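You operate a simulated robot arm through the tools that you are given. There is no shell and no other tool. Be economical: measure what you need, move in short steps, check, and stop when the job is done.

You run a simulated two-armed robot. Do the job below in one go: nothing can be reset, and whatever is moved stays where it is left.

## Task
Bring the loan board and both chock signs up to date.
Fine: OUT where a set's own hook is empty, IN where it hangs there; a capped cylinder is FULL, an uncapped one EMPTY; touch no valve.

The check looks at the end state, three seconds after you hand in, the way a careful person would. Anything else that was tipped, shoved, dropped, spilled or broken makes it a failure.

## Robot
Two 7-joint arms with fingered hands on one trunk, on a base that drives. Base frame: it is fixed to the floor where the robot stands at the start and does not move with it; the origin is under the middle of the robot, x ahead of it, y to its left, z up; the surface under the hand at the start is at about z = 0.85. Lengths are in m, angles in degrees, forces in N, time in s.
The left shoulder is at the start at [0.021, 0.208, 1.573], the right one opposite. With the tool pointing down near the work surface each hand reaches from about 0.1 to 0.96 m from the robot's upright axis, wherever it stands, measured 20 degrees to its own side. Places, roughly: loan slider four [0.9, -0.2, 1.2]; loan slider one [1, 0, 1.2]; loan slider three [0.9, -0.1, 1.2]; loan slider two [0.9, -0.1, 1.2]; sign slider of chock one [0.8, 0.3, 0.8]; sign slider of chock two [0.7, -0.1, 0.8]. Payload 5 kg a hand.
The tool frame of a hand sits at the grasp point between the pads (the TCP): z along the fingers, y along the line on which they close. The tips reach 0.048 m beyond it. Largest opening 0.16 m; the body of the gripper starts 0.056 m behind the TCP. The gripper is a hand of 4 fingers: y runs from the thumb to the fingers, the wrist lies at [-0.026, -0.142, -0.252] in the tool frame.
Orientation is told as [roll, pitch, yaw] about the base's x, y, z axes, in that order, counted from this pose: with the fingers straight down and the wrist toward the robot, the tool's x, y and z point along [0, 1, 0], [1, 0, 0] and [0, 0, -1] of the base frame.

## Interface
- The arms move only by the tool send_rows. It takes "left_increments", "right_increments" or both (then of equal length, played together; a hand with none holds still); each is a list of rows, each a list of 6 numbers: the turn, a rotation vector about the tool's x, y, z in degrees, then the shift along the tool's x, y, z in m. In form: [[ax, ay, az, dx, dy, dz], ...]. A call has 1 to 10 rows; each row shifts and turns the commanded pose from where the row before left it, along the tool's axes as they then stand. Each row takes 0.2 s and may step no farther than 0.05 m and 8.6 degrees from the row before; otherwise, the whole call is refused. Where a pose cannot be reached the arm comes as near as it can. A force on the tool above 60 N (or 10 N above the force at the start of the call, whichever is more), or a blocked arm, ends the call early, and 0.2 s more pass. In this call time passes only in rows, and 0.2 s behind the last. It gives the time, the measured TCP pose, the force on the tool (base axes), the opening and the grip force at its end, in the units of the frame above (readings bear some noise), with the torque about the TCP (base axes, N m) and any sound that the robot's microphone picked up.
- Cameras (640 x 400 px; columns grow to the right, rows downward): "scene" is now at [0.091, 0.0055, 1.7601]; the picture's right is [0.07, -1.00, 0.00], its down [-0.67, -0.05, -0.74] and it looks along [0.74, 0.06, -0.67] (base axes); focal length 277 px, centre (320, 200). "left" rides on the left gripper at [-0.087, -0.133, -0.189] in its tool frame; the picture's right is [-0.83, -0.26, 0.49], its down [0.51, -0.71, 0.49] and it looks along [0.22, 0.66, 0.72] (tool axes); focal length 238 px, centre (320, 200). "right" rides on the right gripper at [0.087, -0.133, -0.189] in its tool frame; the picture's right is [-0.83, 0.26, -0.49], its down [-0.51, -0.71, 0.49] and it looks along [-0.22, 0.66, 0.72] (tool axes); focal length 238 px, centre (320, 200). There is no depth. A picture from a camera that has moved, and an enlarged one, comes with that camera's place and axes in the base frame and with its lens. The place of the scene camera against the robot may be out by one fixed shift of up to 0.018 m in any direction.
- camera(camera): a new picture of that camera. The clock stands still meanwhile.
- move_column(by): slides the trunk up (or, below 0, down) by that many m; the arms and the scene camera ride with it, the base frame stays. It gives what a move gives, with no picture.
- roll_base(legs): drives the robot by 1 to 6 legs, each [ahead, left, turn to the left] in m, m and degrees, along the robot's own axes; the way and the turn of a leg run together, so that a leg with both is an arc; at most 1.5 m and 180 degrees a leg. The arms and the cameras ride along, it lands a little off, and it stops where it bumps. It gives what a move gives.
- finger_targets(index, middle, ring, thumb_bend, thumb_turn, hand): sets how far each is bent, from 0 (flat) to 1 (curled in); at 0.3 the hand is open as for a grip, at 0.7 the pads meet at the TCP. One left out holds its place. A second passes; each finger stops where it meets its share of the squeeze, and holds until it gets a number again. It is the only way to open and close the hand. It gives what a move gives, with no picture; readings hold the bend of each and the force on the fingers (four entries, about 0 where the hand has none), thumb and palm. thumb_turn goes from beside the hand (0) to across from the fingers (1), as for a grip.
- pan_tilt(pan, tilt): turns the head with the scene camera to pan (to the left, within 86 degrees either way) and tilt (down, from -29 to 69), counted from straight ahead of the robot. It gives what a move gives.
- close_up(camera, box): a new picture of the part [left, top, right, bottom] of that camera's present view, enlarged. The clock stands still meanwhile.
- sign_off(): hands the job in; it is judged then, once.

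Go step by step. Nothing tells you exact positions but the pictures and the camera data: compare them with the known pose of the tool, close in by small moves and look again before you grip or let go. The budget is 120 turns and 92 pictures, counting those below and the enlarged ones. Unless the task says otherwise, let go and move clear before handing in, and close with one line.

The tools are called after "Call:" by a JSON object that holds its "op" and its "data". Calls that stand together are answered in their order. send_rows: Moves the arms, as the interface text tells. Its arguments: {"type":"object","properties":{"left_increments":{"type":"array"},"right_increments":{"type":"array"}},"required":[]} The other tools are called the same way: move_column (by) slides the trunk up or down; finger_targets (index, middle, ring, thumb_bend, thumb_turn, hand) moves the fingers one by one; roll_base (legs) drives the base; pan_tilt (pan, tilt) turns the head that bears the scene camera; camera (camera) takes a picture; close_up (camera, box) takes an enlarged picture of a part of a camera's view; sign_off () hands the job in.

At the start:

```text
t: 0.0
left_position: [0.6776, 0.2948, 1.4364]
left_ee_rot: [0.0, -0.1, 0.0]
left_wrist_force: [-0.3, 0.2, 0.8]
left_moment: [0.01, 0.02, -0.01]
left_opening: 0.1593
left_grip_force: 0.2
left_shape: jaw
left_bend: [0.3, 0.3, 0.3, 0.3, 0.98]
left_finger forces: [0.1, 0.1, 0.0, 0.1, 0.1, 0.1]
right_position: [0.6629, -0.2324, 1.4367]
right_ee_rot: [0.0, 0.0, 0.1]
right_wrist_force: [0.3, 0.0, 0.6]
right_moment: [0.03, 0.02, 0.01]
right_opening: 0.1597
right_grip_force: 0.1
right_shape: jaw
right_bend: [0.3, 0.3, 0.3, 0.3, 0.98]
right_finger forces: [0.0, 0.1, 0.0, 0.0, 0.0, 0.1]
trunk travel left (down, up): [-0.575, 0.115]
robot x, y, heading: [0.0014, -0.0016, -0.1]
head pan, tilt: [4.3, 42.1]
```

scene: 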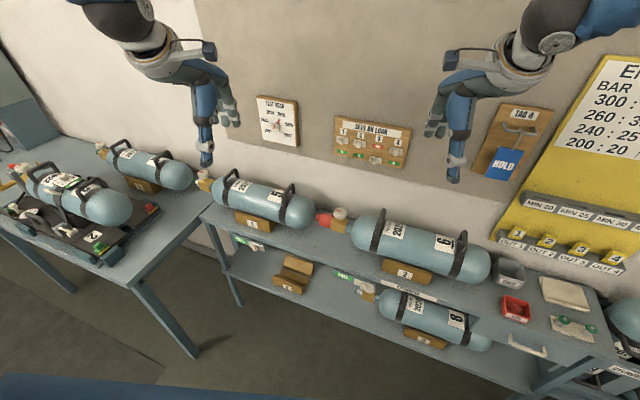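
right: 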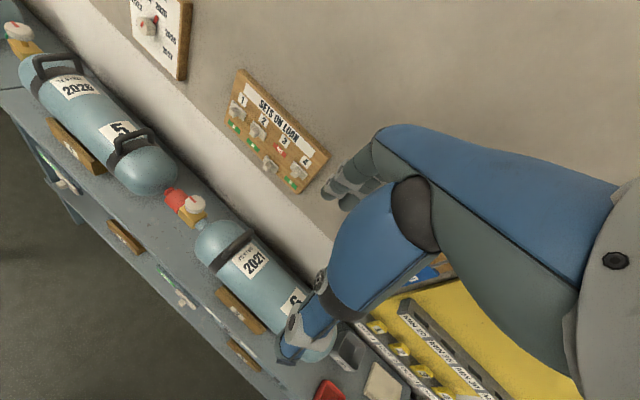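
left: 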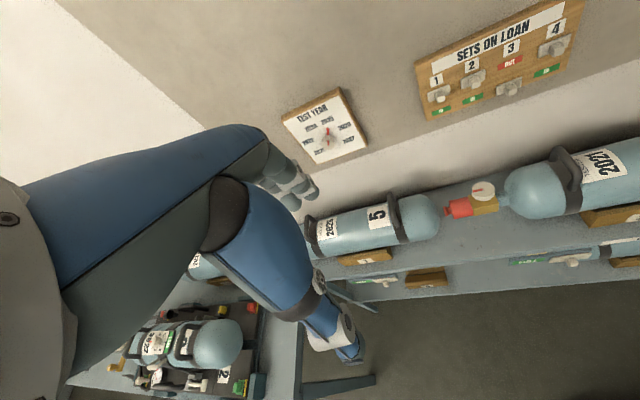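

I see the loan board on the wall, the bench with cylinders on chocks, and the hook board with hooks 1–4 on the right. First I enlarge the loan board, the chock signs and the hooks.

Call:
{"op": "close_up", "data": {"camera": "scene", "box": [320, 105, 420, 175]}}

Call:
{"op": "close_up", "data": {"camera": "scene", "box": [190, 160, 350, 300]}}

Call:
{"op": "close_up", "data": {"camera": "scene", "box": [310, 200, 510, 360]}}

Call:
{"op": "pan_tilt", "data": {"pan": -40, "tilt": 35}}

Call:
{"op": "camera", "data": {"camera": "scene"}}

```text
5.71 times, centred on (370, 140) of scene
camera zoom: at [0.091, 0.0055, 1.7601], right [0.07, -1.0, 0.0], down [-0.67, -0.05, -0.74], along [0.74, 0.06, -0.67], focal length 1584 px, centre (34, 543)
```

zoom: 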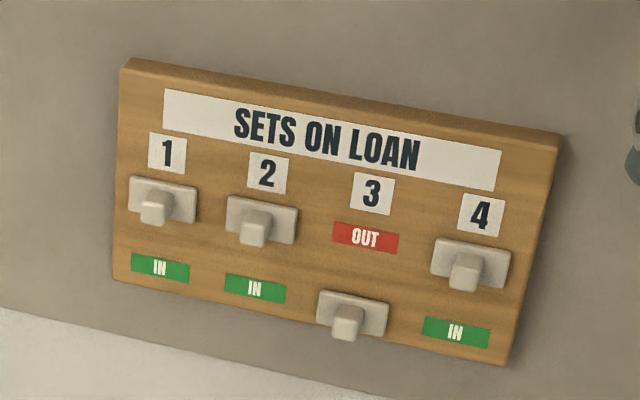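

```text
2.86 times, centred on (270, 230) of scene
camera zoom: at [0.091, 0.0055, 1.7601], right [0.07, -1.0, 0.0], down [-0.67, -0.05, -0.74], along [0.74, 0.06, -0.67], focal length 792 px, centre (463, 114)
```

zoom: 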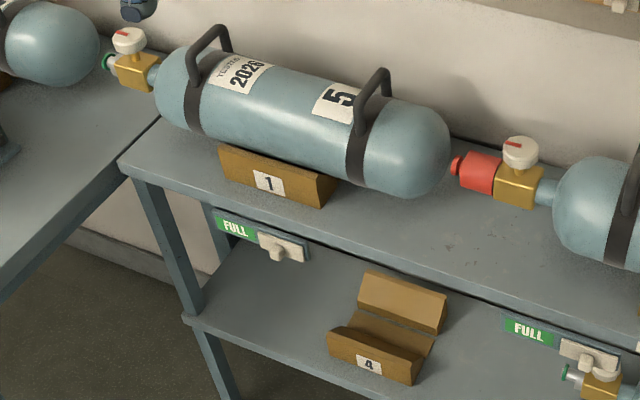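

```text
2.50 times, centred on (410, 280) of scene
camera zoom: at [0.091, 0.0055, 1.7601], right [0.07, -1.0, 0.0], down [-0.67, -0.05, -0.74], along [0.74, 0.06, -0.67], focal length 693 px, centre (95, 0)
```

zoom: 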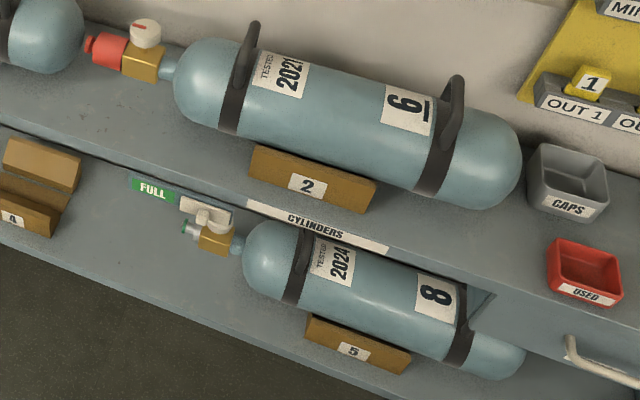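

```text
t: 1.1
left_position: [0.6789, 0.2946, 1.4373]
left_ee_rot: [0.0, 0.0, 0.1]
left_wrist_force: [-0.5, 0.2, 1.1]
left_moment: [0.01, 0.03, -0.05]
left_opening: 0.1594
left_grip_force: 0.0
left_shape: jaw
left_bend: [0.3, 0.3, 0.3, 0.3, 0.98]
left_finger forces: [0.0, 0.0, 0.0, 0.0, 0.1, 0.0]
right_position: [0.6631, -0.2333, 1.4374]
right_ee_rot: [0.0, -0.1, -0.1]
right_wrist_force: [-0.5, -0.6, -0.4]
right_moment: [0.02, -0.01, 0.0]
right_opening: 0.1596
right_grip_force: 0.1
right_shape: jaw
right_bend: [0.3, 0.3, 0.3, 0.3, 0.98]
right_finger forces: [0.0, 0.0, 0.0, 0.0, 0.0, 0.1]
trunk travel left (down, up): [-0.575, 0.115]
robot x, y, heading: [0.0019, -0.0003, -0.3]
head pan, tilt: [-40.0, 35.0]
```

```text
85 pictures are left
camera scene: at [0.0752, -0.0573, 1.7707], right [-0.64, -0.77, 0.0], down [-0.44, 0.37, -0.82], along [0.63, -0.53, -0.57], focal length 277 px, centre (320, 200)
```

scene: 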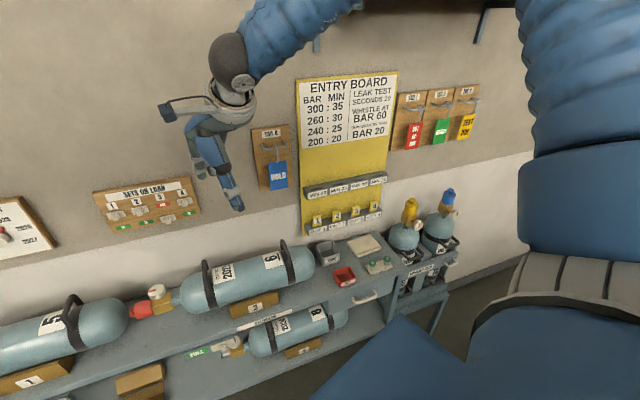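

I can see more wall to the right with hooks (TAG 4 "HOLD" and another tag board), but no breathing sets on numbered hooks yet. I look around the room both ways.

Call:
{"op": "close_up", "data": {"camera": "scene", "box": [230, 60, 490, 250]}}

Call:
{"op": "pan_tilt", "data": {"pan": -80, "tilt": 20}}

Call:
{"op": "camera", "data": {"camera": "scene"}}

Call:
{"op": "pan_tilt", "data": {"pan": 55, "tilt": 25}}

Call:
{"op": "camera", "data": {"camera": "scene"}}

```text
2.11 times, centred on (360, 155) of scene
camera zoom: at [0.0752, -0.0573, 1.7707], right [-0.64, -0.77, 0.0], down [-0.44, 0.37, -0.82], along [0.63, -0.53, -0.57], focal length 584 px, centre (236, 295)
```

zoom: 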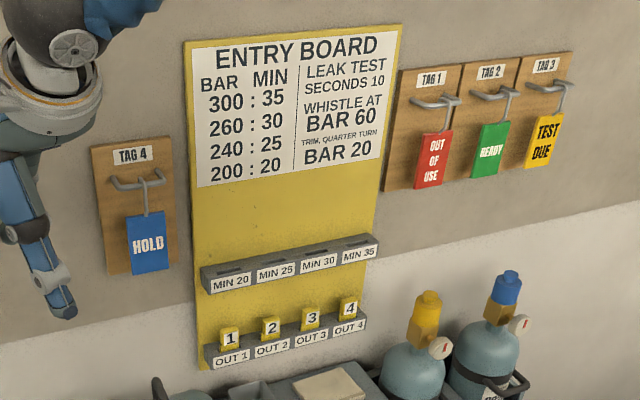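

```text
t: 2.2
left_position: [0.6795, 0.2949, 1.4377]
left_ee_rot: [0.0, 0.0, 0.0]
left_wrist_force: [-0.5, 0.2, -0.7]
left_moment: [0.03, 0.02, -0.01]
left_opening: 0.1592
left_grip_force: 0.1
left_shape: jaw
left_bend: [0.3, 0.3, 0.3, 0.3, 0.98]
left_finger forces: [0.1, 0.0, 0.0, 0.0, 0.0, 0.0]
right_position: [0.6631, -0.2336, 1.4368]
right_ee_rot: [0.1, 0.0, -0.1]
right_wrist_force: [0.0, 0.2, 0.1]
right_moment: [0.0, 0.05, 0.02]
right_opening: 0.1595
right_grip_force: 0.2
right_shape: jaw
right_bend: [0.3, 0.3, 0.3, 0.3, 0.98]
right_finger forces: [0.0, 0.0, 0.1, 0.1, 0.0, 0.0]
trunk travel left (down, up): [-0.575, 0.115]
robot x, y, heading: [-0.0019, -0.0007, 0.1]
head pan, tilt: [-80.0, 20.0]
```

```text
83 pictures are left
camera scene: at [0.0239, -0.0924, 1.7946], right [-0.98, -0.17, 0.0], down [-0.06, 0.34, -0.94], along [0.16, -0.93, -0.34], focal length 277 px, centre (320, 200)
```

scene: 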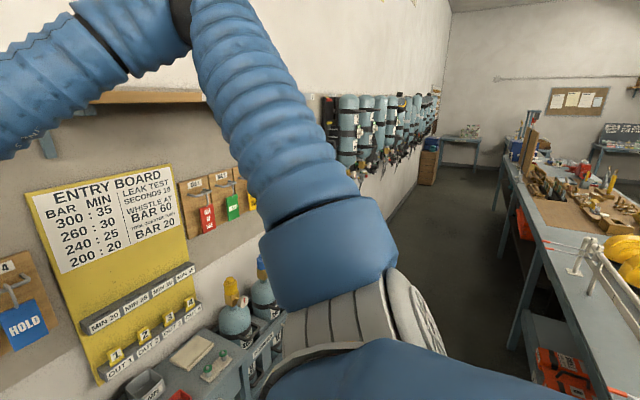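

```text
t: 4.3
left_position: [0.6797, 0.2939, 1.4369]
left_ee_rot: [0.0, 0.0, 0.0]
left_wrist_force: [-0.1, -0.1, 0.0]
left_moment: [0.0, 0.0, -0.03]
left_opening: 0.1594
left_grip_force: 0.1
left_shape: jaw
left_bend: [0.3, 0.3, 0.3, 0.3, 0.98]
left_finger forces: [0.0, 0.0, 0.1, 0.0, 0.1, 0.0]
right_position: [0.6619, -0.2319, 1.4362]
right_ee_rot: [0.0, 0.0, 0.0]
right_wrist_force: [-0.6, 0.4, -0.5]
right_moment: [0.05, -0.01, 0.01]
right_opening: 0.1596
right_grip_force: 0.0
right_shape: jaw
right_bend: [0.3, 0.3, 0.3, 0.3, 0.98]
right_finger forces: [0.1, 0.0, 0.0, 0.0, 0.0, 0.0]
trunk travel left (down, up): [-0.575, 0.115]
robot x, y, heading: [0.0013, -0.0016, 0.2]
head pan, tilt: [55.0, 25.0]
```

```text
82 pictures are left
camera scene: at [0.0606, 0.0747, 1.7865], right [0.82, -0.57, 0.0], down [-0.24, -0.35, -0.91], along [0.52, 0.74, -0.42], focal length 277 px, centre (320, 200)
```

scene: 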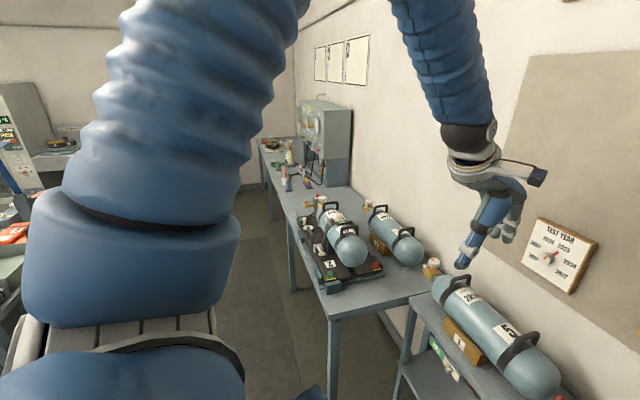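

Sets hang in a row on the far right wall; a set also lies on the left bench. I zoom in before driving.

Call:
{"op": "close_up", "data": {"camera": "scene", "box": [290, 180, 450, 300]}}

Call:
{"op": "pan_tilt", "data": {"pan": -80, "tilt": 15}}

Call:
{"op": "close_up", "data": {"camera": "scene", "box": [310, 40, 470, 160]}}

```text
3.33 times, centred on (370, 240) of scene
camera zoom: at [0.0606, 0.0747, 1.7865], right [0.82, -0.57, 0.0], down [-0.24, -0.35, -0.91], along [0.52, 0.74, -0.42], focal length 924 px, centre (153, 67)
```

zoom: 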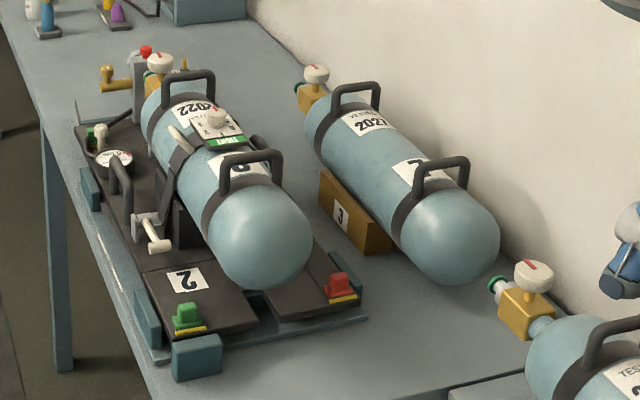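

```text
t: 6.5
left_position: [0.6795, 0.2942, 1.4372]
left_ee_rot: [0.0, 0.1, 0.0]
left_wrist_force: [-0.1, 0.4, -0.7]
left_moment: [-0.02, -0.02, -0.01]
left_opening: 0.1594
left_grip_force: 0.1
left_shape: jaw
left_bend: [0.3, 0.3, 0.3, 0.3, 0.98]
left_finger forces: [0.0, 0.1, 0.1, 0.0, 0.1, 0.0]
right_position: [0.6621, -0.2326, 1.4355]
right_ee_rot: [0.0, 0.0, 0.0]
right_wrist_force: [0.2, 0.0, 1.0]
right_moment: [0.0, 0.01, 0.0]
right_opening: 0.1593
right_grip_force: 0.0
right_shape: jaw
right_bend: [0.3, 0.3, 0.3, 0.3, 0.98]
right_finger forces: [0.0, 0.0, 0.0, 0.0, 0.0, 0.1]
trunk travel left (down, up): [-0.575, 0.115]
robot x, y, heading: [0.0029, 0.0015, 0.2]
head pan, tilt: [-80.0, 15.0]
```

```text
3.33 times, centred on (390, 100) of scene
camera zoom: at [0.0239, -0.0927, 1.8028], right [-0.98, -0.17, 0.0], down [-0.05, 0.25, -0.97], along [0.17, -0.95, -0.26], focal length 924 px, centre (87, 533)
```

zoom: 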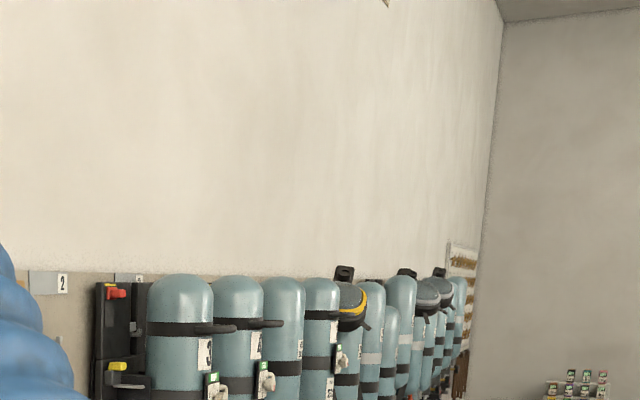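

Hooks start beyond my right arm; hook "2" looks empty and set 2 lies on the left bench. I drive right parallel to the wall to read the hooks.

Call:
{"op": "roll_base", "data": {"legs": [[-0.25, -1.0, 0]]}}

Call:
{"op": "pan_tilt", "data": {"pan": -55, "tilt": 15}}

Call:
{"op": "camera", "data": {"camera": "scene"}}

```text
t: 11.8
left_position: [0.4284, -0.7076, 1.4376]
left_ee_rot: [-0.1, 0.0, -1.1]
left_wrist_force: [-0.5, 0.9, -0.5]
left_moment: [-0.03, -0.01, 0.01]
left_opening: 0.1594
left_grip_force: 0.0
left_shape: jaw
left_bend: [0.3, 0.3, 0.3, 0.3, 0.98]
left_finger forces: [0.0, 0.0, 0.1, 0.0, 0.0, 0.1]
right_position: [0.401, -1.2365, 1.4367]
right_ee_rot: [0.0, 0.1, -1.2]
right_wrist_force: [0.3, 0.6, 0.3]
right_moment: [0.02, -0.02, 0.0]
right_opening: 0.1596
right_grip_force: 0.0
right_shape: jaw
right_bend: [0.3, 0.3, 0.3, 0.3, 0.98]
right_finger forces: [0.1, 0.1, 0.0, 0.0, 0.1, 0.0]
trunk travel left (down, up): [-0.575, 0.115]
robot x, y, heading: [-0.2601, -0.9855, -1.2]
head pan, tilt: [-80.0, 15.0]
```

```text
t: 12.7
left_position: [0.4296, -0.7091, 1.4368]
left_ee_rot: [0.0, 0.0, -1.2]
left_wrist_force: [0.0, -0.5, 0.5]
left_moment: [0.02, -0.03, 0.01]
left_opening: 0.1594
left_grip_force: 0.1
left_shape: jaw
left_bend: [0.3, 0.3, 0.3, 0.3, 0.98]
left_finger forces: [0.0, 0.0, 0.1, 0.1, 0.0, 0.0]
right_position: [0.4017, -1.2358, 1.4365]
right_ee_rot: [0.0, -0.1, -1.3]
right_wrist_force: [-0.1, -0.3, 0.3]
right_moment: [0.0, -0.02, 0.04]
right_opening: 0.1594
right_grip_force: 0.1
right_shape: jaw
right_bend: [0.3, 0.3, 0.3, 0.3, 0.98]
right_finger forces: [0.1, 0.0, 0.0, 0.1, 0.1, 0.0]
trunk travel left (down, up): [-0.575, 0.115]
robot x, y, heading: [-0.2549, -0.9906, -1.1]
head pan, tilt: [-55.0, 15.0]
```

```text
79 pictures are left
camera scene: at [-0.1972, -1.0671, 1.8028], right [-0.83, -0.56, 0.0], down [-0.14, 0.22, -0.97], along [0.54, -0.8, -0.26], focal length 277 px, centre (320, 200)
```

scene: 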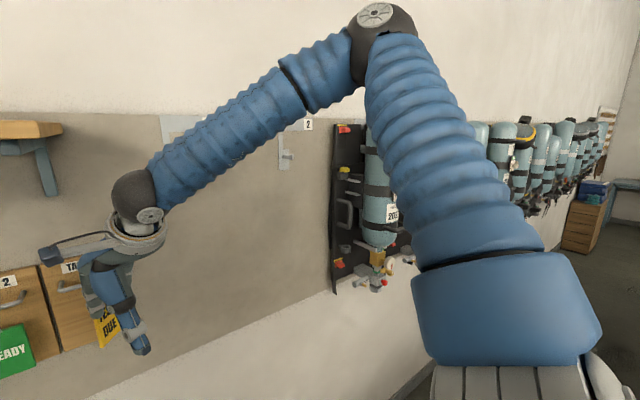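

Hook 2 is empty; hook 1's plate is hidden by the arm, and the next hooks carry sets. I go further right to read hooks and set numbers.

Call:
{"op": "roll_base", "data": {"legs": [[-0.22, -0.9, 0]]}}

Call:
{"op": "pan_tilt", "data": {"pan": -20, "tilt": 15}}

Call:
{"op": "camera", "data": {"camera": "scene"}}

Call:
{"op": "pan_tilt", "data": {"pan": 20, "tilt": 15}}

Call:
{"op": "camera", "data": {"camera": "scene"}}

```text
t: 16.3
left_position: [0.2358, -1.3823, 1.4359]
left_ee_rot: [0.1, 0.1, -0.5]
left_wrist_force: [0.5, -1.8, 0.5]
left_moment: [0.21, 0.02, 0.04]
left_opening: 0.16
left_grip_force: 0.0
left_shape: jaw
left_bend: [0.3, 0.3, 0.3, 0.3, 0.97]
left_finger forces: [0.1, 0.1, 0.0, 0.1, 0.0, 0.0]
right_position: [0.213, -1.9032, 1.4386]
right_ee_rot: [0.4, -0.2, 0.3]
right_wrist_force: [1.1, 10.7, -1.5]
right_moment: [-1.51, 0.77, -0.39]
right_opening: 0.1598
right_grip_force: 0.0
right_shape: jaw
right_bend: [0.3, 0.3, 0.32, 0.3, 0.98]
right_finger forces: [0.0, 0.0, 3.9, 0.1, 0.0, 14.9]
trunk travel left (down, up): [-0.575, 0.115]
robot x, y, heading: [-0.4415, -1.6737, -0.7]
head pan, tilt: [-55.0, 15.0]
stopped in leg 1: the robot was blocked; the commanded pose is now the measured one
```

```text
t: 17.3
left_position: [0.2342, -1.3814, 1.4357]
left_ee_rot: [0.0, 0.1, -0.5]
left_wrist_force: [-0.7, -1.1, 1.5]
left_moment: [0.06, -0.01, 0.01]
left_opening: 0.1598
left_grip_force: 0.2
left_shape: jaw
left_bend: [0.3, 0.3, 0.3, 0.3, 0.97]
left_finger forces: [0.1, 0.1, 0.0, 0.1, 0.0, 0.0]
right_position: [0.2122, -1.9032, 1.4415]
right_ee_rot: [0.3, -0.3, 0.1]
right_wrist_force: [-1.2, 7.0, 0.5]
right_moment: [-0.89, 0.3, -0.27]
right_opening: 0.1599
right_grip_force: 0.0
right_shape: jaw
right_bend: [0.3, 0.3, 0.31, 0.3, 0.98]
right_finger forces: [0.0, 0.0, 4.4, 0.0, 0.0, 6.0]
trunk travel left (down, up): [-0.575, 0.115]
robot x, y, heading: [-0.4467, -1.6694, -0.5]
head pan, tilt: [-20.0, 15.0]
```

```text
78 pictures are left
camera scene: at [-0.3526, -1.7035, 1.8028], right [-0.35, -0.94, 0.0], down [-0.24, 0.09, -0.97], along [0.9, -0.34, -0.26], focal length 277 px, centre (320, 200)
```

scene: 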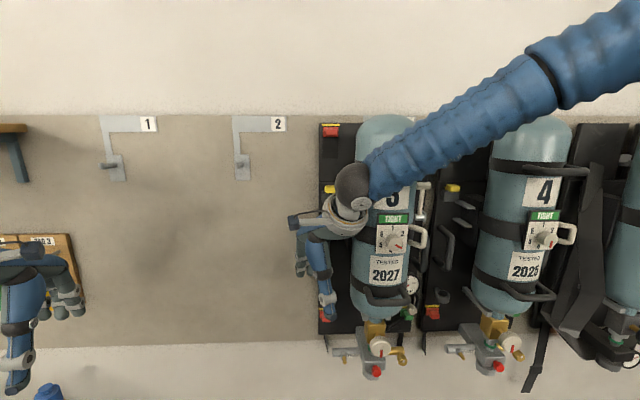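

```text
t: 18.4
left_position: [0.2343, -1.3811, 1.4358]
left_ee_rot: [-0.1, 0.1, -0.5]
left_wrist_force: [-0.5, -0.5, 0.3]
left_moment: [-0.02, -0.03, 0.0]
left_opening: 0.1599
left_grip_force: 0.0
left_shape: jaw
left_bend: [0.3, 0.3, 0.3, 0.3, 0.97]
left_finger forces: [0.1, 0.1, 0.0, 0.0, 0.0, 0.0]
right_position: [0.2119, -1.902, 1.4405]
right_ee_rot: [0.3, -0.3, 0.1]
right_wrist_force: [-2.8, 4.5, 2.1]
right_moment: [-0.61, 0.19, -0.23]
right_opening: 0.1599
right_grip_force: 0.1
right_shape: jaw
right_bend: [0.3, 0.3, 0.31, 0.3, 0.98]
right_finger forces: [0.0, 0.1, 4.5, 0.0, 0.0, 3.7]
trunk travel left (down, up): [-0.575, 0.115]
robot x, y, heading: [-0.4465, -1.6695, -0.8]
head pan, tilt: [20.0, 15.0]
```

```text
77 pictures are left
camera scene: at [-0.352, -1.639, 1.8028], right [0.33, -0.94, 0.0], down [-0.24, -0.09, -0.97], along [0.91, 0.32, -0.26], focal length 277 px, centre (320, 200)
```

scene: 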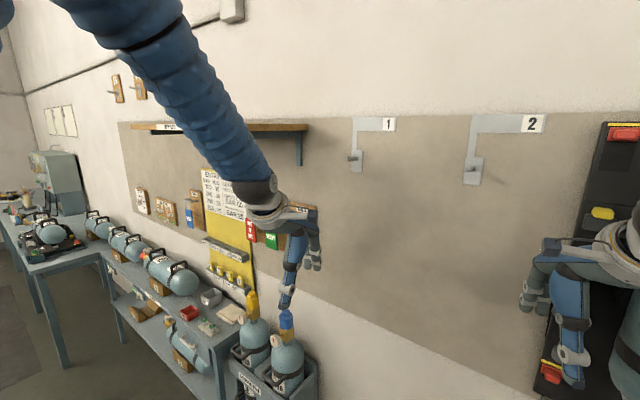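

My right hand touched the set on the third hook; it still hangs upright. I back straight off along the way I came, then check that set and read the labels.

Call:
{"op": "roll_base", "data": {"legs": [[0.03, 0.2, 0], [-0.25, 0, 0]]}}

Call:
{"op": "pan_tilt", "data": {"pan": -35, "tilt": 15}}

Call:
{"op": "camera", "data": {"camera": "scene"}}

```text
t: 21.4
left_position: [0.0189, -1.1803, 1.4344]
left_ee_rot: [0.0, 0.1, -0.7]
left_wrist_force: [0.6, 0.1, 0.1]
left_moment: [-0.09, 0.01, 0.01]
left_opening: 0.16
left_grip_force: 0.1
left_shape: jaw
left_bend: [0.3, 0.3, 0.3, 0.3, 0.97]
left_finger forces: [0.1, 0.0, 0.0, 0.0, 0.0, 0.1]
right_position: [-0.0047, -1.7013, 1.4396]
right_ee_rot: [0.3, -0.3, -0.1]
right_wrist_force: [0.0, -0.1, -0.4]
right_moment: [-0.02, 0.0, -0.02]
right_opening: 0.1598
right_grip_force: 0.0
right_shape: jaw
right_bend: [0.3, 0.3, 0.3, 0.3, 0.98]
right_finger forces: [0.0, 0.0, 0.0, 0.0, 0.0, 0.0]
trunk travel left (down, up): [-0.575, 0.115]
robot x, y, heading: [-0.6655, -1.4607, -0.9]
head pan, tilt: [20.0, 15.0]
```

```text
t: 22.6
left_position: [0.0182, -1.1805, 1.4364]
left_ee_rot: [0.0, 0.1, -0.7]
left_wrist_force: [-0.5, 0.0, -0.2]
left_moment: [0.01, -0.04, -0.02]
left_opening: 0.1598
left_grip_force: 0.0
left_shape: jaw
left_bend: [0.3, 0.3, 0.3, 0.3, 0.97]
left_finger forces: [0.0, 0.0, 0.1, 0.1, 0.0, 0.2]
right_position: [-0.0074, -1.7022, 1.4394]
right_ee_rot: [0.3, -0.2, 0.0]
right_wrist_force: [-0.5, 0.0, -0.1]
right_moment: [-0.01, 0.01, -0.03]
right_opening: 0.1599
right_grip_force: 0.0
right_shape: jaw
right_bend: [0.3, 0.3, 0.3, 0.3, 0.98]
right_finger forces: [0.0, 0.0, 0.1, 0.1, 0.0, 0.1]
trunk travel left (down, up): [-0.575, 0.115]
robot x, y, heading: [-0.6609, -1.4678, -1.0]
head pan, tilt: [-35.0, 15.0]
```

```text
76 pictures are left
camera scene: at [-0.5819, -1.5216, 1.8028], right [-0.58, -0.81, 0.0], down [-0.21, 0.15, -0.97], along [0.78, -0.56, -0.26], focal length 277 px, centre (320, 200)
```

scene: 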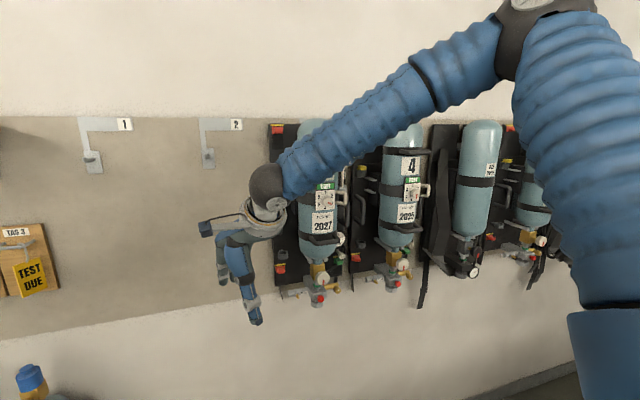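

Set 3 and its neighbours hang undisturbed, but my arm hides the labels. I turn the robot right so that I look between the arms.

Call:
{"op": "roll_base", "data": {"legs": [[0, 0, -40]]}}

Call:
{"op": "pan_tilt", "data": {"pan": 4, "tilt": 10}}

Call:
{"op": "camera", "data": {"camera": "scene"}}

```text
t: 24.9
left_position: [0.0438, -1.6833, 1.4369]
left_ee_rot: [0.0, 0.0, -40.5]
left_wrist_force: [0.1, 0.1, -0.5]
left_moment: [-0.02, 0.0, 0.03]
left_opening: 0.1599
left_grip_force: 0.0
left_shape: jaw
left_bend: [0.3, 0.3, 0.3, 0.3, 0.97]
left_finger forces: [0.0, 0.0, 0.0, 0.0, 0.1, 0.0]
right_position: [-0.3094, -2.0676, 1.4401]
right_ee_rot: [0.3, -0.2, -39.8]
right_wrist_force: [-0.2, 0.3, 0.5]
right_moment: [0.01, -0.01, 0.02]
right_opening: 0.1595
right_grip_force: 0.1
right_shape: jaw
right_bend: [0.3, 0.3, 0.3, 0.3, 0.98]
right_finger forces: [0.0, 0.0, 0.1, 0.0, 0.1, 0.0]
trunk travel left (down, up): [-0.575, 0.115]
robot x, y, heading: [-0.6619, -1.4683, -40.6]
head pan, tilt: [-35.0, 15.0]
```

```text
t: 25.9
left_position: [0.0422, -1.6847, 1.4363]
left_ee_rot: [0.1, 0.1, -40.4]
left_wrist_force: [0.7, 1.1, -0.9]
left_moment: [0.01, 0.0, -0.01]
left_opening: 0.1598
left_grip_force: 0.0
left_shape: jaw
left_bend: [0.3, 0.3, 0.3, 0.3, 0.97]
left_finger forces: [0.1, 0.0, 0.0, 0.0, 0.0, 0.0]
right_position: [-0.3091, -2.0685, 1.438]
right_ee_rot: [0.2, -0.2, -39.8]
right_wrist_force: [-0.9, -0.1, 0.1]
right_moment: [-0.02, 0.01, 0.0]
right_opening: 0.1598
right_grip_force: 0.0
right_shape: jaw
right_bend: [0.3, 0.3, 0.3, 0.3, 0.98]
right_finger forces: [0.0, 0.0, 0.0, 0.0, 0.0, 0.1]
trunk travel left (down, up): [-0.575, 0.115]
robot x, y, heading: [-0.6657, -1.4644, -40.8]
head pan, tilt: [4.0, 10.0]
```

```text
75 pictures are left
camera scene: at [-0.5848, -1.5292, 1.8109], right [-0.6, -0.8, 0.0], down [-0.14, 0.1, -0.98], along [0.79, -0.59, -0.17], focal length 277 px, centre (320, 200)
```

scene: 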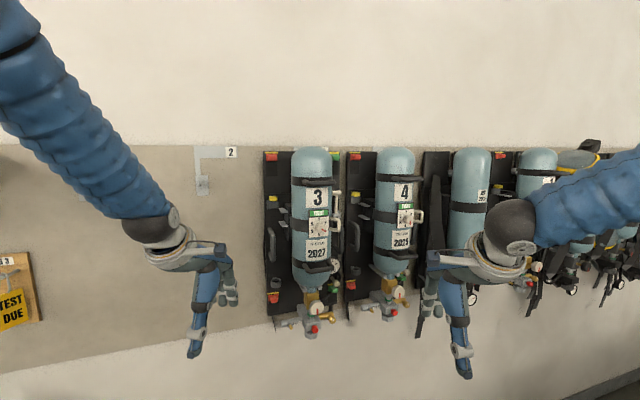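

Call:
{"op": "close_up", "data": {"camera": "scene", "box": [190, 130, 430, 340]}}

```text
1.90 times, centred on (310, 235) of scene
camera zoom: at [-0.5848, -1.5292, 1.8109], right [-0.6, -0.8, 0.0], down [-0.14, 0.1, -0.98], along [0.79, -0.59, -0.17], focal length 528 px, centre (339, 133)
```

zoom: 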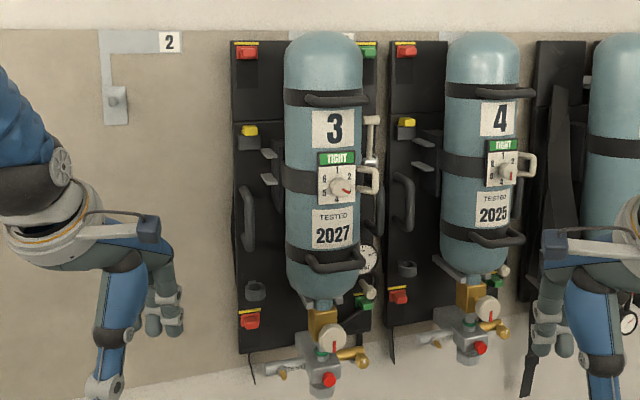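

Hook 2 is empty; sets with cylinders 3 and 4 hang next. I check their back plates' own numbers and hook labels from higher up.

Call:
{"op": "move_column", "data": {"by": 0.11}}

Call:
{"op": "close_up", "data": {"camera": "scene", "box": [250, 140, 450, 270]}}

```text
t: 27.4
left_position: [0.0433, -1.6846, 1.5454]
left_ee_rot: [0.0, 0.0, -40.5]
left_wrist_force: [0.2, -0.8, -0.3]
left_moment: [0.03, 0.03, -0.01]
left_opening: 0.1602
left_grip_force: 0.0
left_shape: jaw
left_bend: [0.3, 0.3, 0.3, 0.3, 0.97]
left_finger forces: [0.0, 0.0, 0.1, 0.0, 0.0, 0.1]
right_position: [-0.3094, -2.0683, 1.5491]
right_ee_rot: [0.3, -0.3, -39.8]
right_wrist_force: [-0.1, -0.3, -1.1]
right_moment: [0.0, -0.01, -0.01]
right_opening: 0.1599
right_grip_force: 0.1
right_shape: jaw
right_bend: [0.3, 0.3, 0.3, 0.3, 0.98]
right_finger forces: [0.1, 0.1, 0.1, 0.0, 0.0, 0.0]
trunk travel left (down, up): [-0.685, 0.005]
robot x, y, heading: [-0.6646, -1.4712, -40.7]
head pan, tilt: [4.0, 10.0]
```

```text
3.08 times, centred on (350, 205) of scene
camera zoom: at [-0.5848, -1.5296, 1.9206], right [-0.6, -0.8, 0.0], down [-0.14, 0.1, -0.98], along [0.79, -0.59, -0.17], focal length 853 px, centre (228, 185)
```

zoom: 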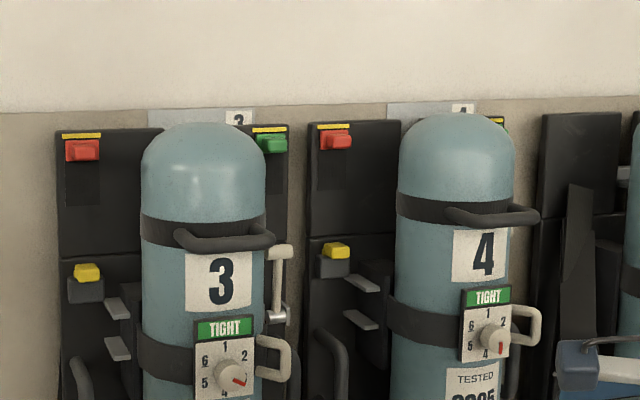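

The hook labels read 3 and 4 above the sets. The back-plate number sits on the far side of the cylinders, so I shift right, keeping off the wall.

Call:
{"op": "roll_base", "data": {"legs": [[0.35, -0.82, 0]]}}

Call:
{"op": "pan_tilt", "data": {"pan": 50, "tilt": 12}}

Call:
{"op": "camera", "data": {"camera": "scene"}}

```text
t: 30.9
left_position: [-0.1316, -2.308, 1.5464]
left_ee_rot: [-0.8, 0.0, -39.1]
left_wrist_force: [2.6, 6.7, 0.9]
left_moment: [-0.7, 0.41, -0.13]
left_opening: 0.1597
left_grip_force: 0.0
left_shape: jaw
left_bend: [0.3, 0.31, 0.3, 0.3, 0.98]
left_finger forces: [0.0, 6.9, 6.6, 0.0, 0.1, 0.1]
right_position: [-0.4792, -2.7, 1.5553]
right_ee_rot: [-0.5, -0.6, -38.9]
right_wrist_force: [3.3, 4.4, 1.8]
right_moment: [-0.57, 0.39, -0.11]
right_opening: 0.1602
right_grip_force: 0.1
right_shape: jaw
right_bend: [0.3, 0.3, 0.3, 0.3, 0.97]
right_finger forces: [0.0, 0.1, 0.1, 0.1, 0.1, 0.0]
trunk travel left (down, up): [-0.685, 0.005]
robot x, y, heading: [-0.8534, -2.1187, -39.8]
head pan, tilt: [4.0, 10.0]
stopped in leg 1: the force on the tool passed its limit at 77 N (the readings are from after the stop); the commanded pose is now the measured one
```

```text
t: 32.0
left_position: [-0.1399, -2.3236, 1.5467]
left_ee_rot: [-0.2, 0.1, -39.2]
left_wrist_force: [-2.4, -3.7, 1.4]
left_moment: [-0.03, -0.07, -0.57]
left_opening: 0.1597
left_grip_force: 0.1
left_shape: jaw
left_bend: [0.3, 0.3, 0.3, 0.3, 0.97]
left_finger forces: [0.0, 0.0, 5.9, 0.0, 0.1, 0.0]
right_position: [-0.4871, -2.7157, 1.5521]
right_ee_rot: [0.1, -0.4, -39.0]
right_wrist_force: [0.7, 1.6, 0.9]
right_moment: [-0.13, 0.06, -0.05]
right_opening: 0.1599
right_grip_force: 0.0
right_shape: jaw
right_bend: [0.3, 0.3, 0.3, 0.3, 0.97]
right_finger forces: [0.1, 0.0, 0.0, 0.1, 0.0, 0.1]
trunk travel left (down, up): [-0.685, 0.005]
robot x, y, heading: [-0.8545, -2.1224, -39.8]
head pan, tilt: [50.0, 12.0]
```

```text
72 pictures are left
camera scene: at [-0.7568, -2.1105, 1.9175], right [0.18, -0.98, 0.0], down [-0.21, -0.04, -0.98], along [0.96, 0.17, -0.21], focal length 277 px, centre (320, 200)
```

scene: 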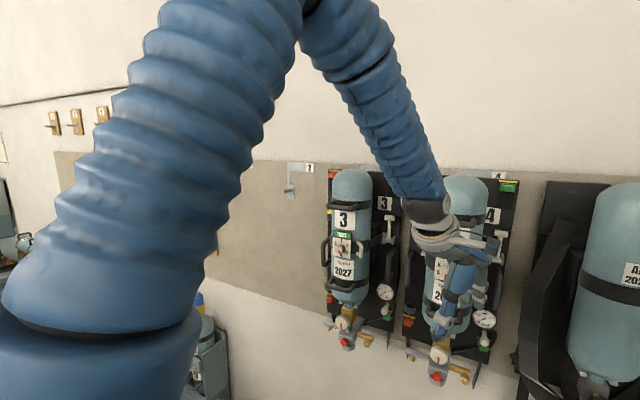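

I brushed set 4 as well with the left hand, so I zoom in now and then back off away from the wall.

Call:
{"op": "close_up", "data": {"camera": "scene", "box": [310, 155, 530, 300]}}

```text
2.76 times, centred on (420, 228) of scene
camera zoom: at [-0.7568, -2.1105, 1.9175], right [0.18, -0.98, 0.0], down [-0.21, -0.04, -0.98], along [0.96, 0.17, -0.21], focal length 765 px, centre (44, 124)
```

zoom: 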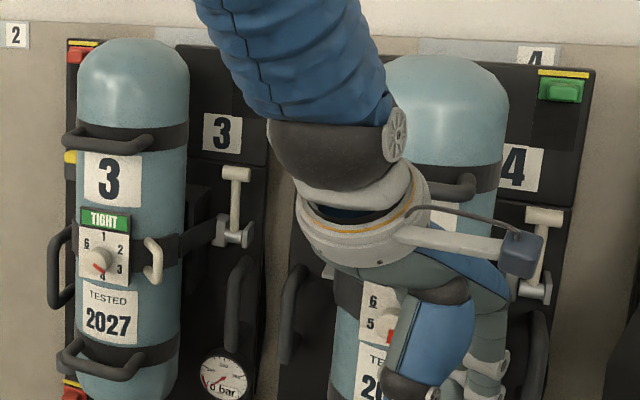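

Back plates match: set 3 is on hook 3 and set 4 on hook 4, while hooks 1 and 2 are empty. So 1→OUT, 2→OUT, 3→IN, 4 stays IN; now I back off and return to the bench.

Call:
{"op": "roll_base", "data": {"legs": [[-0.074, 0.042, 0], [-0.211, 0.566, 0]]}}

Call:
{"op": "camera", "data": {"camera": "scene"}}

```text
t: 33.3
left_position: [-0.134, -2.2804, 1.5516]
left_ee_rot: [0.1, -0.6, -37.2]
left_wrist_force: [-5.0, -14.9, 1.4]
left_moment: [0.37, -0.27, -1.61]
left_opening: 0.16
left_grip_force: 0.1
left_shape: jaw
left_bend: [0.3, 0.3, 0.29, 0.3, 0.97]
left_finger forces: [0.0, 0.1, 15.4, 0.1, 0.0, 0.1]
right_position: [-0.4533, -2.68, 1.5504]
right_ee_rot: [0.2, -0.5, -35.7]
right_wrist_force: [-0.7, 0.1, -0.1]
right_moment: [0.03, -0.03, 0.03]
right_opening: 0.1602
right_grip_force: 0.1
right_shape: jaw
right_bend: [0.3, 0.3, 0.3, 0.3, 0.97]
right_finger forces: [0.1, 0.0, 0.0, 0.0, 0.0, 0.0]
trunk travel left (down, up): [-0.685, 0.005]
robot x, y, heading: [-0.8528, -2.1034, -36.3]
head pan, tilt: [50.0, 12.0]
stopped in leg 1: the robot was blocked; the commanded pose is now the measured one
```

```text
70 pictures are left
camera scene: at [-0.7576, -2.0931, 1.9177], right [0.23, -0.97, 0.0], down [-0.2, -0.05, -0.98], along [0.95, 0.23, -0.21], focal length 277 px, centre (320, 200)
```

scene: 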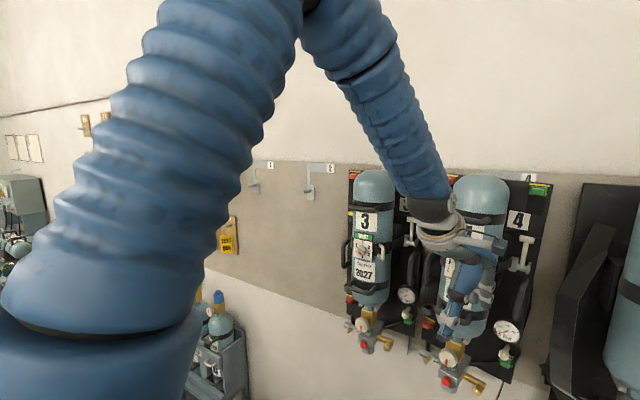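

The left ring finger is caught on something at set 4. I look with the left hand camera before moving.

Call:
{"op": "camera", "data": {"camera": "left"}}

Call:
{"op": "close_up", "data": {"camera": "scene", "box": [400, 160, 560, 330]}}

```text
69 pictures are left
camera left: at [-0.2921, -2.2689, 1.7403], right [-0.71, -0.51, -0.49], down [-0.26, 0.83, -0.5], along [0.66, -0.23, -0.72], focal length 238 px, centre (320, 200)
```

left: 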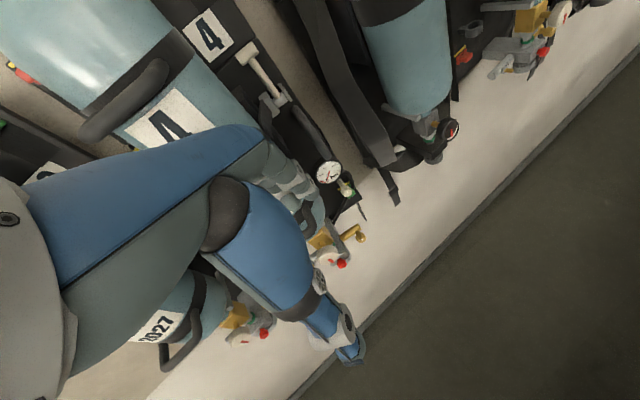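

```text
2.35 times, centred on (480, 245) of scene
camera zoom: at [-0.7576, -2.0931, 1.9177], right [0.23, -0.97, 0.0], down [-0.2, -0.05, -0.98], along [0.95, 0.23, -0.21], focal length 652 px, centre (-56, 94)
```

zoom: 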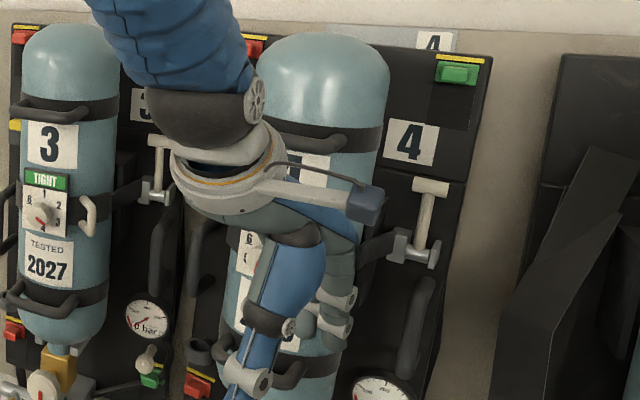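

The ring finger lies just right of the white handle on set 4's dial. I ease the left hand straight away from the wall with small steps.

Call:
{"op": "send_rows", "data": {"left_increments": [[0, 0, 0, -0.012, 0, 0], [0, 0, 0, -0.01, -0.023, 0], [0, 0, 0, -0.01, -0.023, 0], [0, 0, 0, -0.01, -0.023, 0], [0, 0, 0, -0.01, -0.023, 0]]}}

Call:
{"op": "camera", "data": {"camera": "left"}}

```text
t: 34.5
left_position: [-0.2365, -2.2578, 1.5483]
left_ee_rot: [-0.2, -0.5, -37.0]
left_wrist_force: [-0.2, 1.3, 0.3]
left_moment: [0.01, -0.06, 0.04]
left_opening: 0.1599
left_grip_force: 0.0
left_shape: jaw
left_bend: [0.3, 0.3, 0.3, 0.3, 0.97]
left_finger forces: [0.0, 0.1, 0.1, 0.0, 0.0, 0.0]
right_position: [-0.4534, -2.676, 1.5518]
right_ee_rot: [0.2, -0.5, -35.5]
right_wrist_force: [-0.7, -0.8, 0.4]
right_moment: [-0.02, -0.09, -0.02]
right_opening: 0.1602
right_grip_force: 0.1
right_shape: jaw
right_bend: [0.3, 0.3, 0.3, 0.3, 0.97]
right_finger forces: [0.0, 0.0, 0.0, 0.1, 0.0, 0.0]
trunk travel left (down, up): [-0.685, 0.005]
robot x, y, heading: [-0.8557, -2.1033, -36.4]
head pan, tilt: [50.0, 12.0]
```

```text
67 pictures are left
camera left: at [-0.3944, -2.2472, 1.7371], right [-0.71, -0.52, -0.49], down [-0.26, 0.83, -0.5], along [0.66, -0.22, -0.72], focal length 238 px, centre (320, 200)
```

left: 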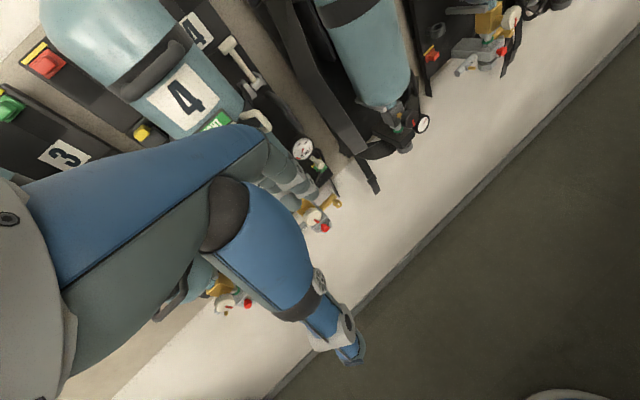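

The finger is free. I pull the hand further back and look at set 4's state.

Call:
{"op": "send_rows", "data": {"left_increments": [[0, 0, 0, -0.01, -0.035, 0], [0, 0, 0, -0.01, -0.035, 0], [0, 0, 0, -0.01, -0.035, 0], [0, 0, 0, -0.01, -0.035, 0]]}}

Call:
{"op": "roll_base", "data": {"legs": [[-0.02, 0.04, 0], [-0.28, 0.46, 0]]}}

Call:
{"op": "pan_tilt", "data": {"pan": 0, "tilt": 15}}

Call:
{"op": "camera", "data": {"camera": "scene"}}

```text
t: 35.5
left_position: [-0.2766, -2.2581, 1.5527]
left_ee_rot: [-2.0, -2.7, -38.0]
left_wrist_force: [-1.1, 0.2, -0.2]
left_moment: [-0.03, -0.04, 0.03]
left_opening: 0.16
left_grip_force: 0.0
left_shape: jaw
left_bend: [0.3, 0.3, 0.3, 0.3, 0.97]
left_finger forces: [0.0, 0.1, 0.1, 0.0, 0.0, 0.1]
left hand out of reach, approached as far as the arm can: row 2, 3, 4
right_position: [-0.4533, -2.675, 1.5525]
right_ee_rot: [0.2, -0.5, -35.4]
right_wrist_force: [-0.1, 0.4, 0.4]
right_moment: [-0.02, -0.03, -0.01]
right_opening: 0.1597
right_grip_force: 0.2
right_shape: jaw
right_bend: [0.3, 0.3, 0.3, 0.3, 0.97]
right_finger forces: [0.1, 0.1, 0.0, 0.0, 0.0, 0.0]
trunk travel left (down, up): [-0.685, 0.005]
robot x, y, heading: [-0.8522, -2.1012, -36.5]
head pan, tilt: [50.0, 12.0]
```

```text
t: 36.9
left_position: [-0.2573, -2.2052, 1.5539]
left_ee_rot: [-1.8, -2.6, -35.5]
left_wrist_force: [-0.2, -2.1, -0.2]
left_moment: [0.14, -0.13, 0.07]
left_opening: 0.1601
left_grip_force: 0.1
left_shape: jaw
left_bend: [0.3, 0.3, 0.3, 0.3, 0.97]
left_finger forces: [0.0, 0.0, 0.0, 0.1, 0.0, 0.1]
right_position: [-0.4134, -2.6291, 1.5518]
right_ee_rot: [0.2, -0.4, -32.9]
right_wrist_force: [-1.6, -1.2, -0.2]
right_moment: [0.11, -0.15, 0.04]
right_opening: 0.1599
right_grip_force: 0.1
right_shape: jaw
right_bend: [0.3, 0.3, 0.3, 0.3, 0.97]
right_finger forces: [0.0, 0.0, 0.0, 0.1, 0.1, 0.1]
trunk travel left (down, up): [-0.685, 0.005]
robot x, y, heading: [-0.8368, -2.0693, -33.7]
head pan, tilt: [50.0, 12.0]
stopped in leg 2: the robot was blocked; the commanded pose is now the measured one
```

```text
t: 38.0
left_position: [-0.2542, -2.201, 1.5537]
left_ee_rot: [-2.0, -2.6, -35.3]
left_wrist_force: [-0.7, 0.0, 0.6]
left_moment: [-0.02, -0.07, -0.01]
left_opening: 0.16
left_grip_force: 0.0
left_shape: jaw
left_bend: [0.3, 0.3, 0.3, 0.3, 0.97]
left_finger forces: [0.0, 0.0, 0.1, 0.0, 0.1, 0.0]
right_position: [-0.4115, -2.6272, 1.5517]
right_ee_rot: [0.2, -0.3, -32.9]
right_wrist_force: [-0.1, 0.0, -0.8]
right_moment: [0.0, 0.0, 0.02]
right_opening: 0.1601
right_grip_force: 0.1
right_shape: jaw
right_bend: [0.3, 0.3, 0.3, 0.3, 0.97]
right_finger forces: [0.0, 0.1, 0.0, 0.0, 0.1, 0.0]
trunk travel left (down, up): [-0.685, 0.005]
robot x, y, heading: [-0.8368, -2.0778, -34.0]
head pan, tilt: [0.0, 15.0]
```

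```text
66 pictures are left
camera scene: at [-0.754, -2.1314, 1.9128], right [-0.56, -0.83, 0.0], down [-0.21, 0.14, -0.97], along [0.8, -0.54, -0.26], focal length 277 px, centre (320, 200)
```

scene: 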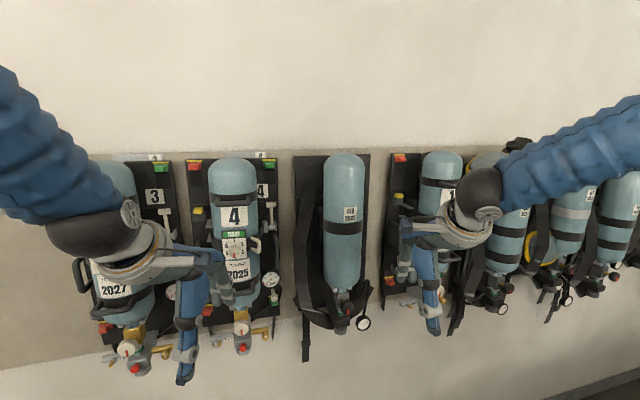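

Set 4 hangs fine with its dial as before. The base seems to have bumped something behind it; I look right-rear and left-rear.

Call:
{"op": "pan_tilt", "data": {"pan": -86, "tilt": 45}}

Call:
{"op": "camera", "data": {"camera": "scene"}}

Call:
{"op": "pan_tilt", "data": {"pan": 86, "tilt": 45}}

Call:
{"op": "camera", "data": {"camera": "scene"}}

```text
t: 39.6
left_position: [-0.2532, -2.2005, 1.5524]
left_ee_rot: [-2.1, -2.5, -35.3]
left_wrist_force: [0.8, 0.3, -0.2]
left_moment: [0.03, 0.04, 0.01]
left_opening: 0.16
left_grip_force: 0.1
left_shape: jaw
left_bend: [0.3, 0.3, 0.3, 0.3, 0.97]
left_finger forces: [0.0, 0.0, 0.0, 0.0, 0.0, 0.0]
right_position: [-0.4094, -2.6262, 1.5516]
right_ee_rot: [0.3, -0.4, -32.9]
right_wrist_force: [0.5, -0.2, -1.6]
right_moment: [-0.03, -0.01, 0.05]
right_opening: 0.1599
right_grip_force: 0.0
right_shape: jaw
right_bend: [0.3, 0.3, 0.3, 0.3, 0.97]
right_finger forces: [0.1, 0.0, 0.1, 0.0, 0.0, 0.0]
trunk travel left (down, up): [-0.685, 0.005]
robot x, y, heading: [-0.8377, -2.0736, -34.0]
head pan, tilt: [-85.9, 45.0]
```

```text
65 pictures are left
camera scene: at [-0.8706, -2.1496, 1.866], right [-0.87, 0.49, 0.0], down [0.35, 0.61, -0.71], along [-0.35, -0.61, -0.71], focal length 277 px, centre (320, 200)
```

scene: 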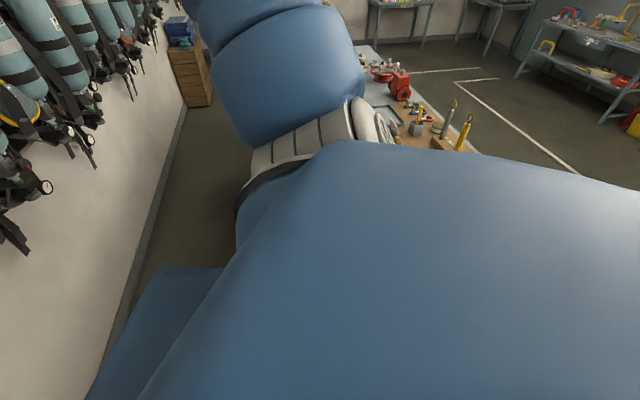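

```text
t: 42.2
left_position: [-0.2541, -2.2014, 1.5528]
left_ee_rot: [-1.8, -2.5, -35.3]
left_wrist_force: [-0.9, 0.3, 0.3]
left_moment: [0.0, -0.01, -0.01]
left_opening: 0.1604
left_grip_force: 0.1
left_shape: jaw
left_bend: [0.3, 0.3, 0.3, 0.3, 0.97]
left_finger forces: [0.0, 0.1, 0.0, 0.0, 0.0, 0.0]
right_position: [-0.4092, -2.6261, 1.5516]
right_ee_rot: [0.1, -0.5, -32.9]
right_wrist_force: [0.0, 0.4, 0.7]
right_moment: [0.0, 0.02, 0.01]
right_opening: 0.1601
right_grip_force: 0.2
right_shape: jaw
right_bend: [0.3, 0.3, 0.3, 0.3, 0.97]
right_finger forces: [0.0, 0.0, 0.0, 0.0, 0.0, 0.0]
trunk travel left (down, up): [-0.685, 0.005]
robot x, y, heading: [-0.8366, -2.0724, -33.9]
head pan, tilt: [85.9, 45.0]
```

```text
64 pictures are left
camera scene: at [-0.7807, -2.015, 1.866], right [0.79, -0.61, 0.0], down [-0.43, -0.56, -0.71], along [0.43, 0.56, -0.71], focal length 277 px, centre (320, 200)
```

scene: 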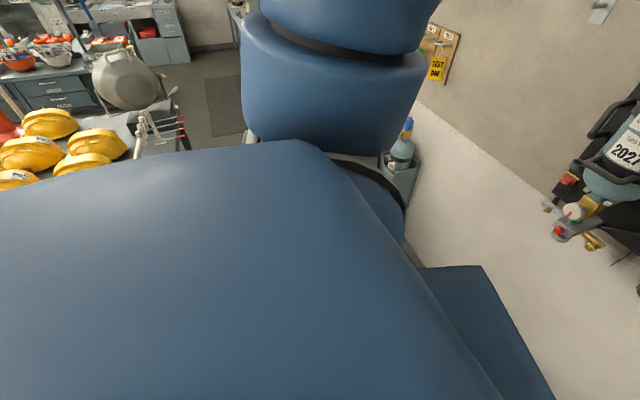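

The base is a wide box whose rear-right corner met the bench behind; nothing there is displaced. I slide left along the aisle, easing a bit off that bench, then square up to the wall.

Call:
{"op": "roll_base", "data": {"legs": [[-0.046, 0.211, 0], [-0.141, 0.388, 0], [0, 0, 20]]}}

```text
t: 47.1
left_position: [-0.0693, -1.3911, 1.5531]
left_ee_rot: [-1.9, -2.6, -15.0]
left_wrist_force: [0.1, -0.7, 1.0]
left_moment: [0.07, 0.01, 0.02]
left_opening: 0.16
left_grip_force: 0.0
left_shape: jaw
left_bend: [0.3, 0.3, 0.3, 0.3, 0.97]
left_finger forces: [0.1, 0.0, 0.0, 0.0, 0.0, 0.0]
right_position: [-0.0678, -1.8453, 1.552]
right_ee_rot: [0.3, -0.4, -12.5]
right_wrist_force: [0.6, 0.1, -0.2]
right_moment: [0.07, -0.03, 0.02]
right_opening: 0.1602
right_grip_force: 0.0
right_shape: jaw
right_bend: [0.3, 0.3, 0.3, 0.3, 0.97]
right_finger forces: [0.0, 0.1, 0.0, 0.0, 0.1, 0.1]
trunk travel left (down, up): [-0.685, 0.005]
robot x, y, heading: [-0.6615, -1.4682, -13.5]
head pan, tilt: [85.9, 45.0]
```

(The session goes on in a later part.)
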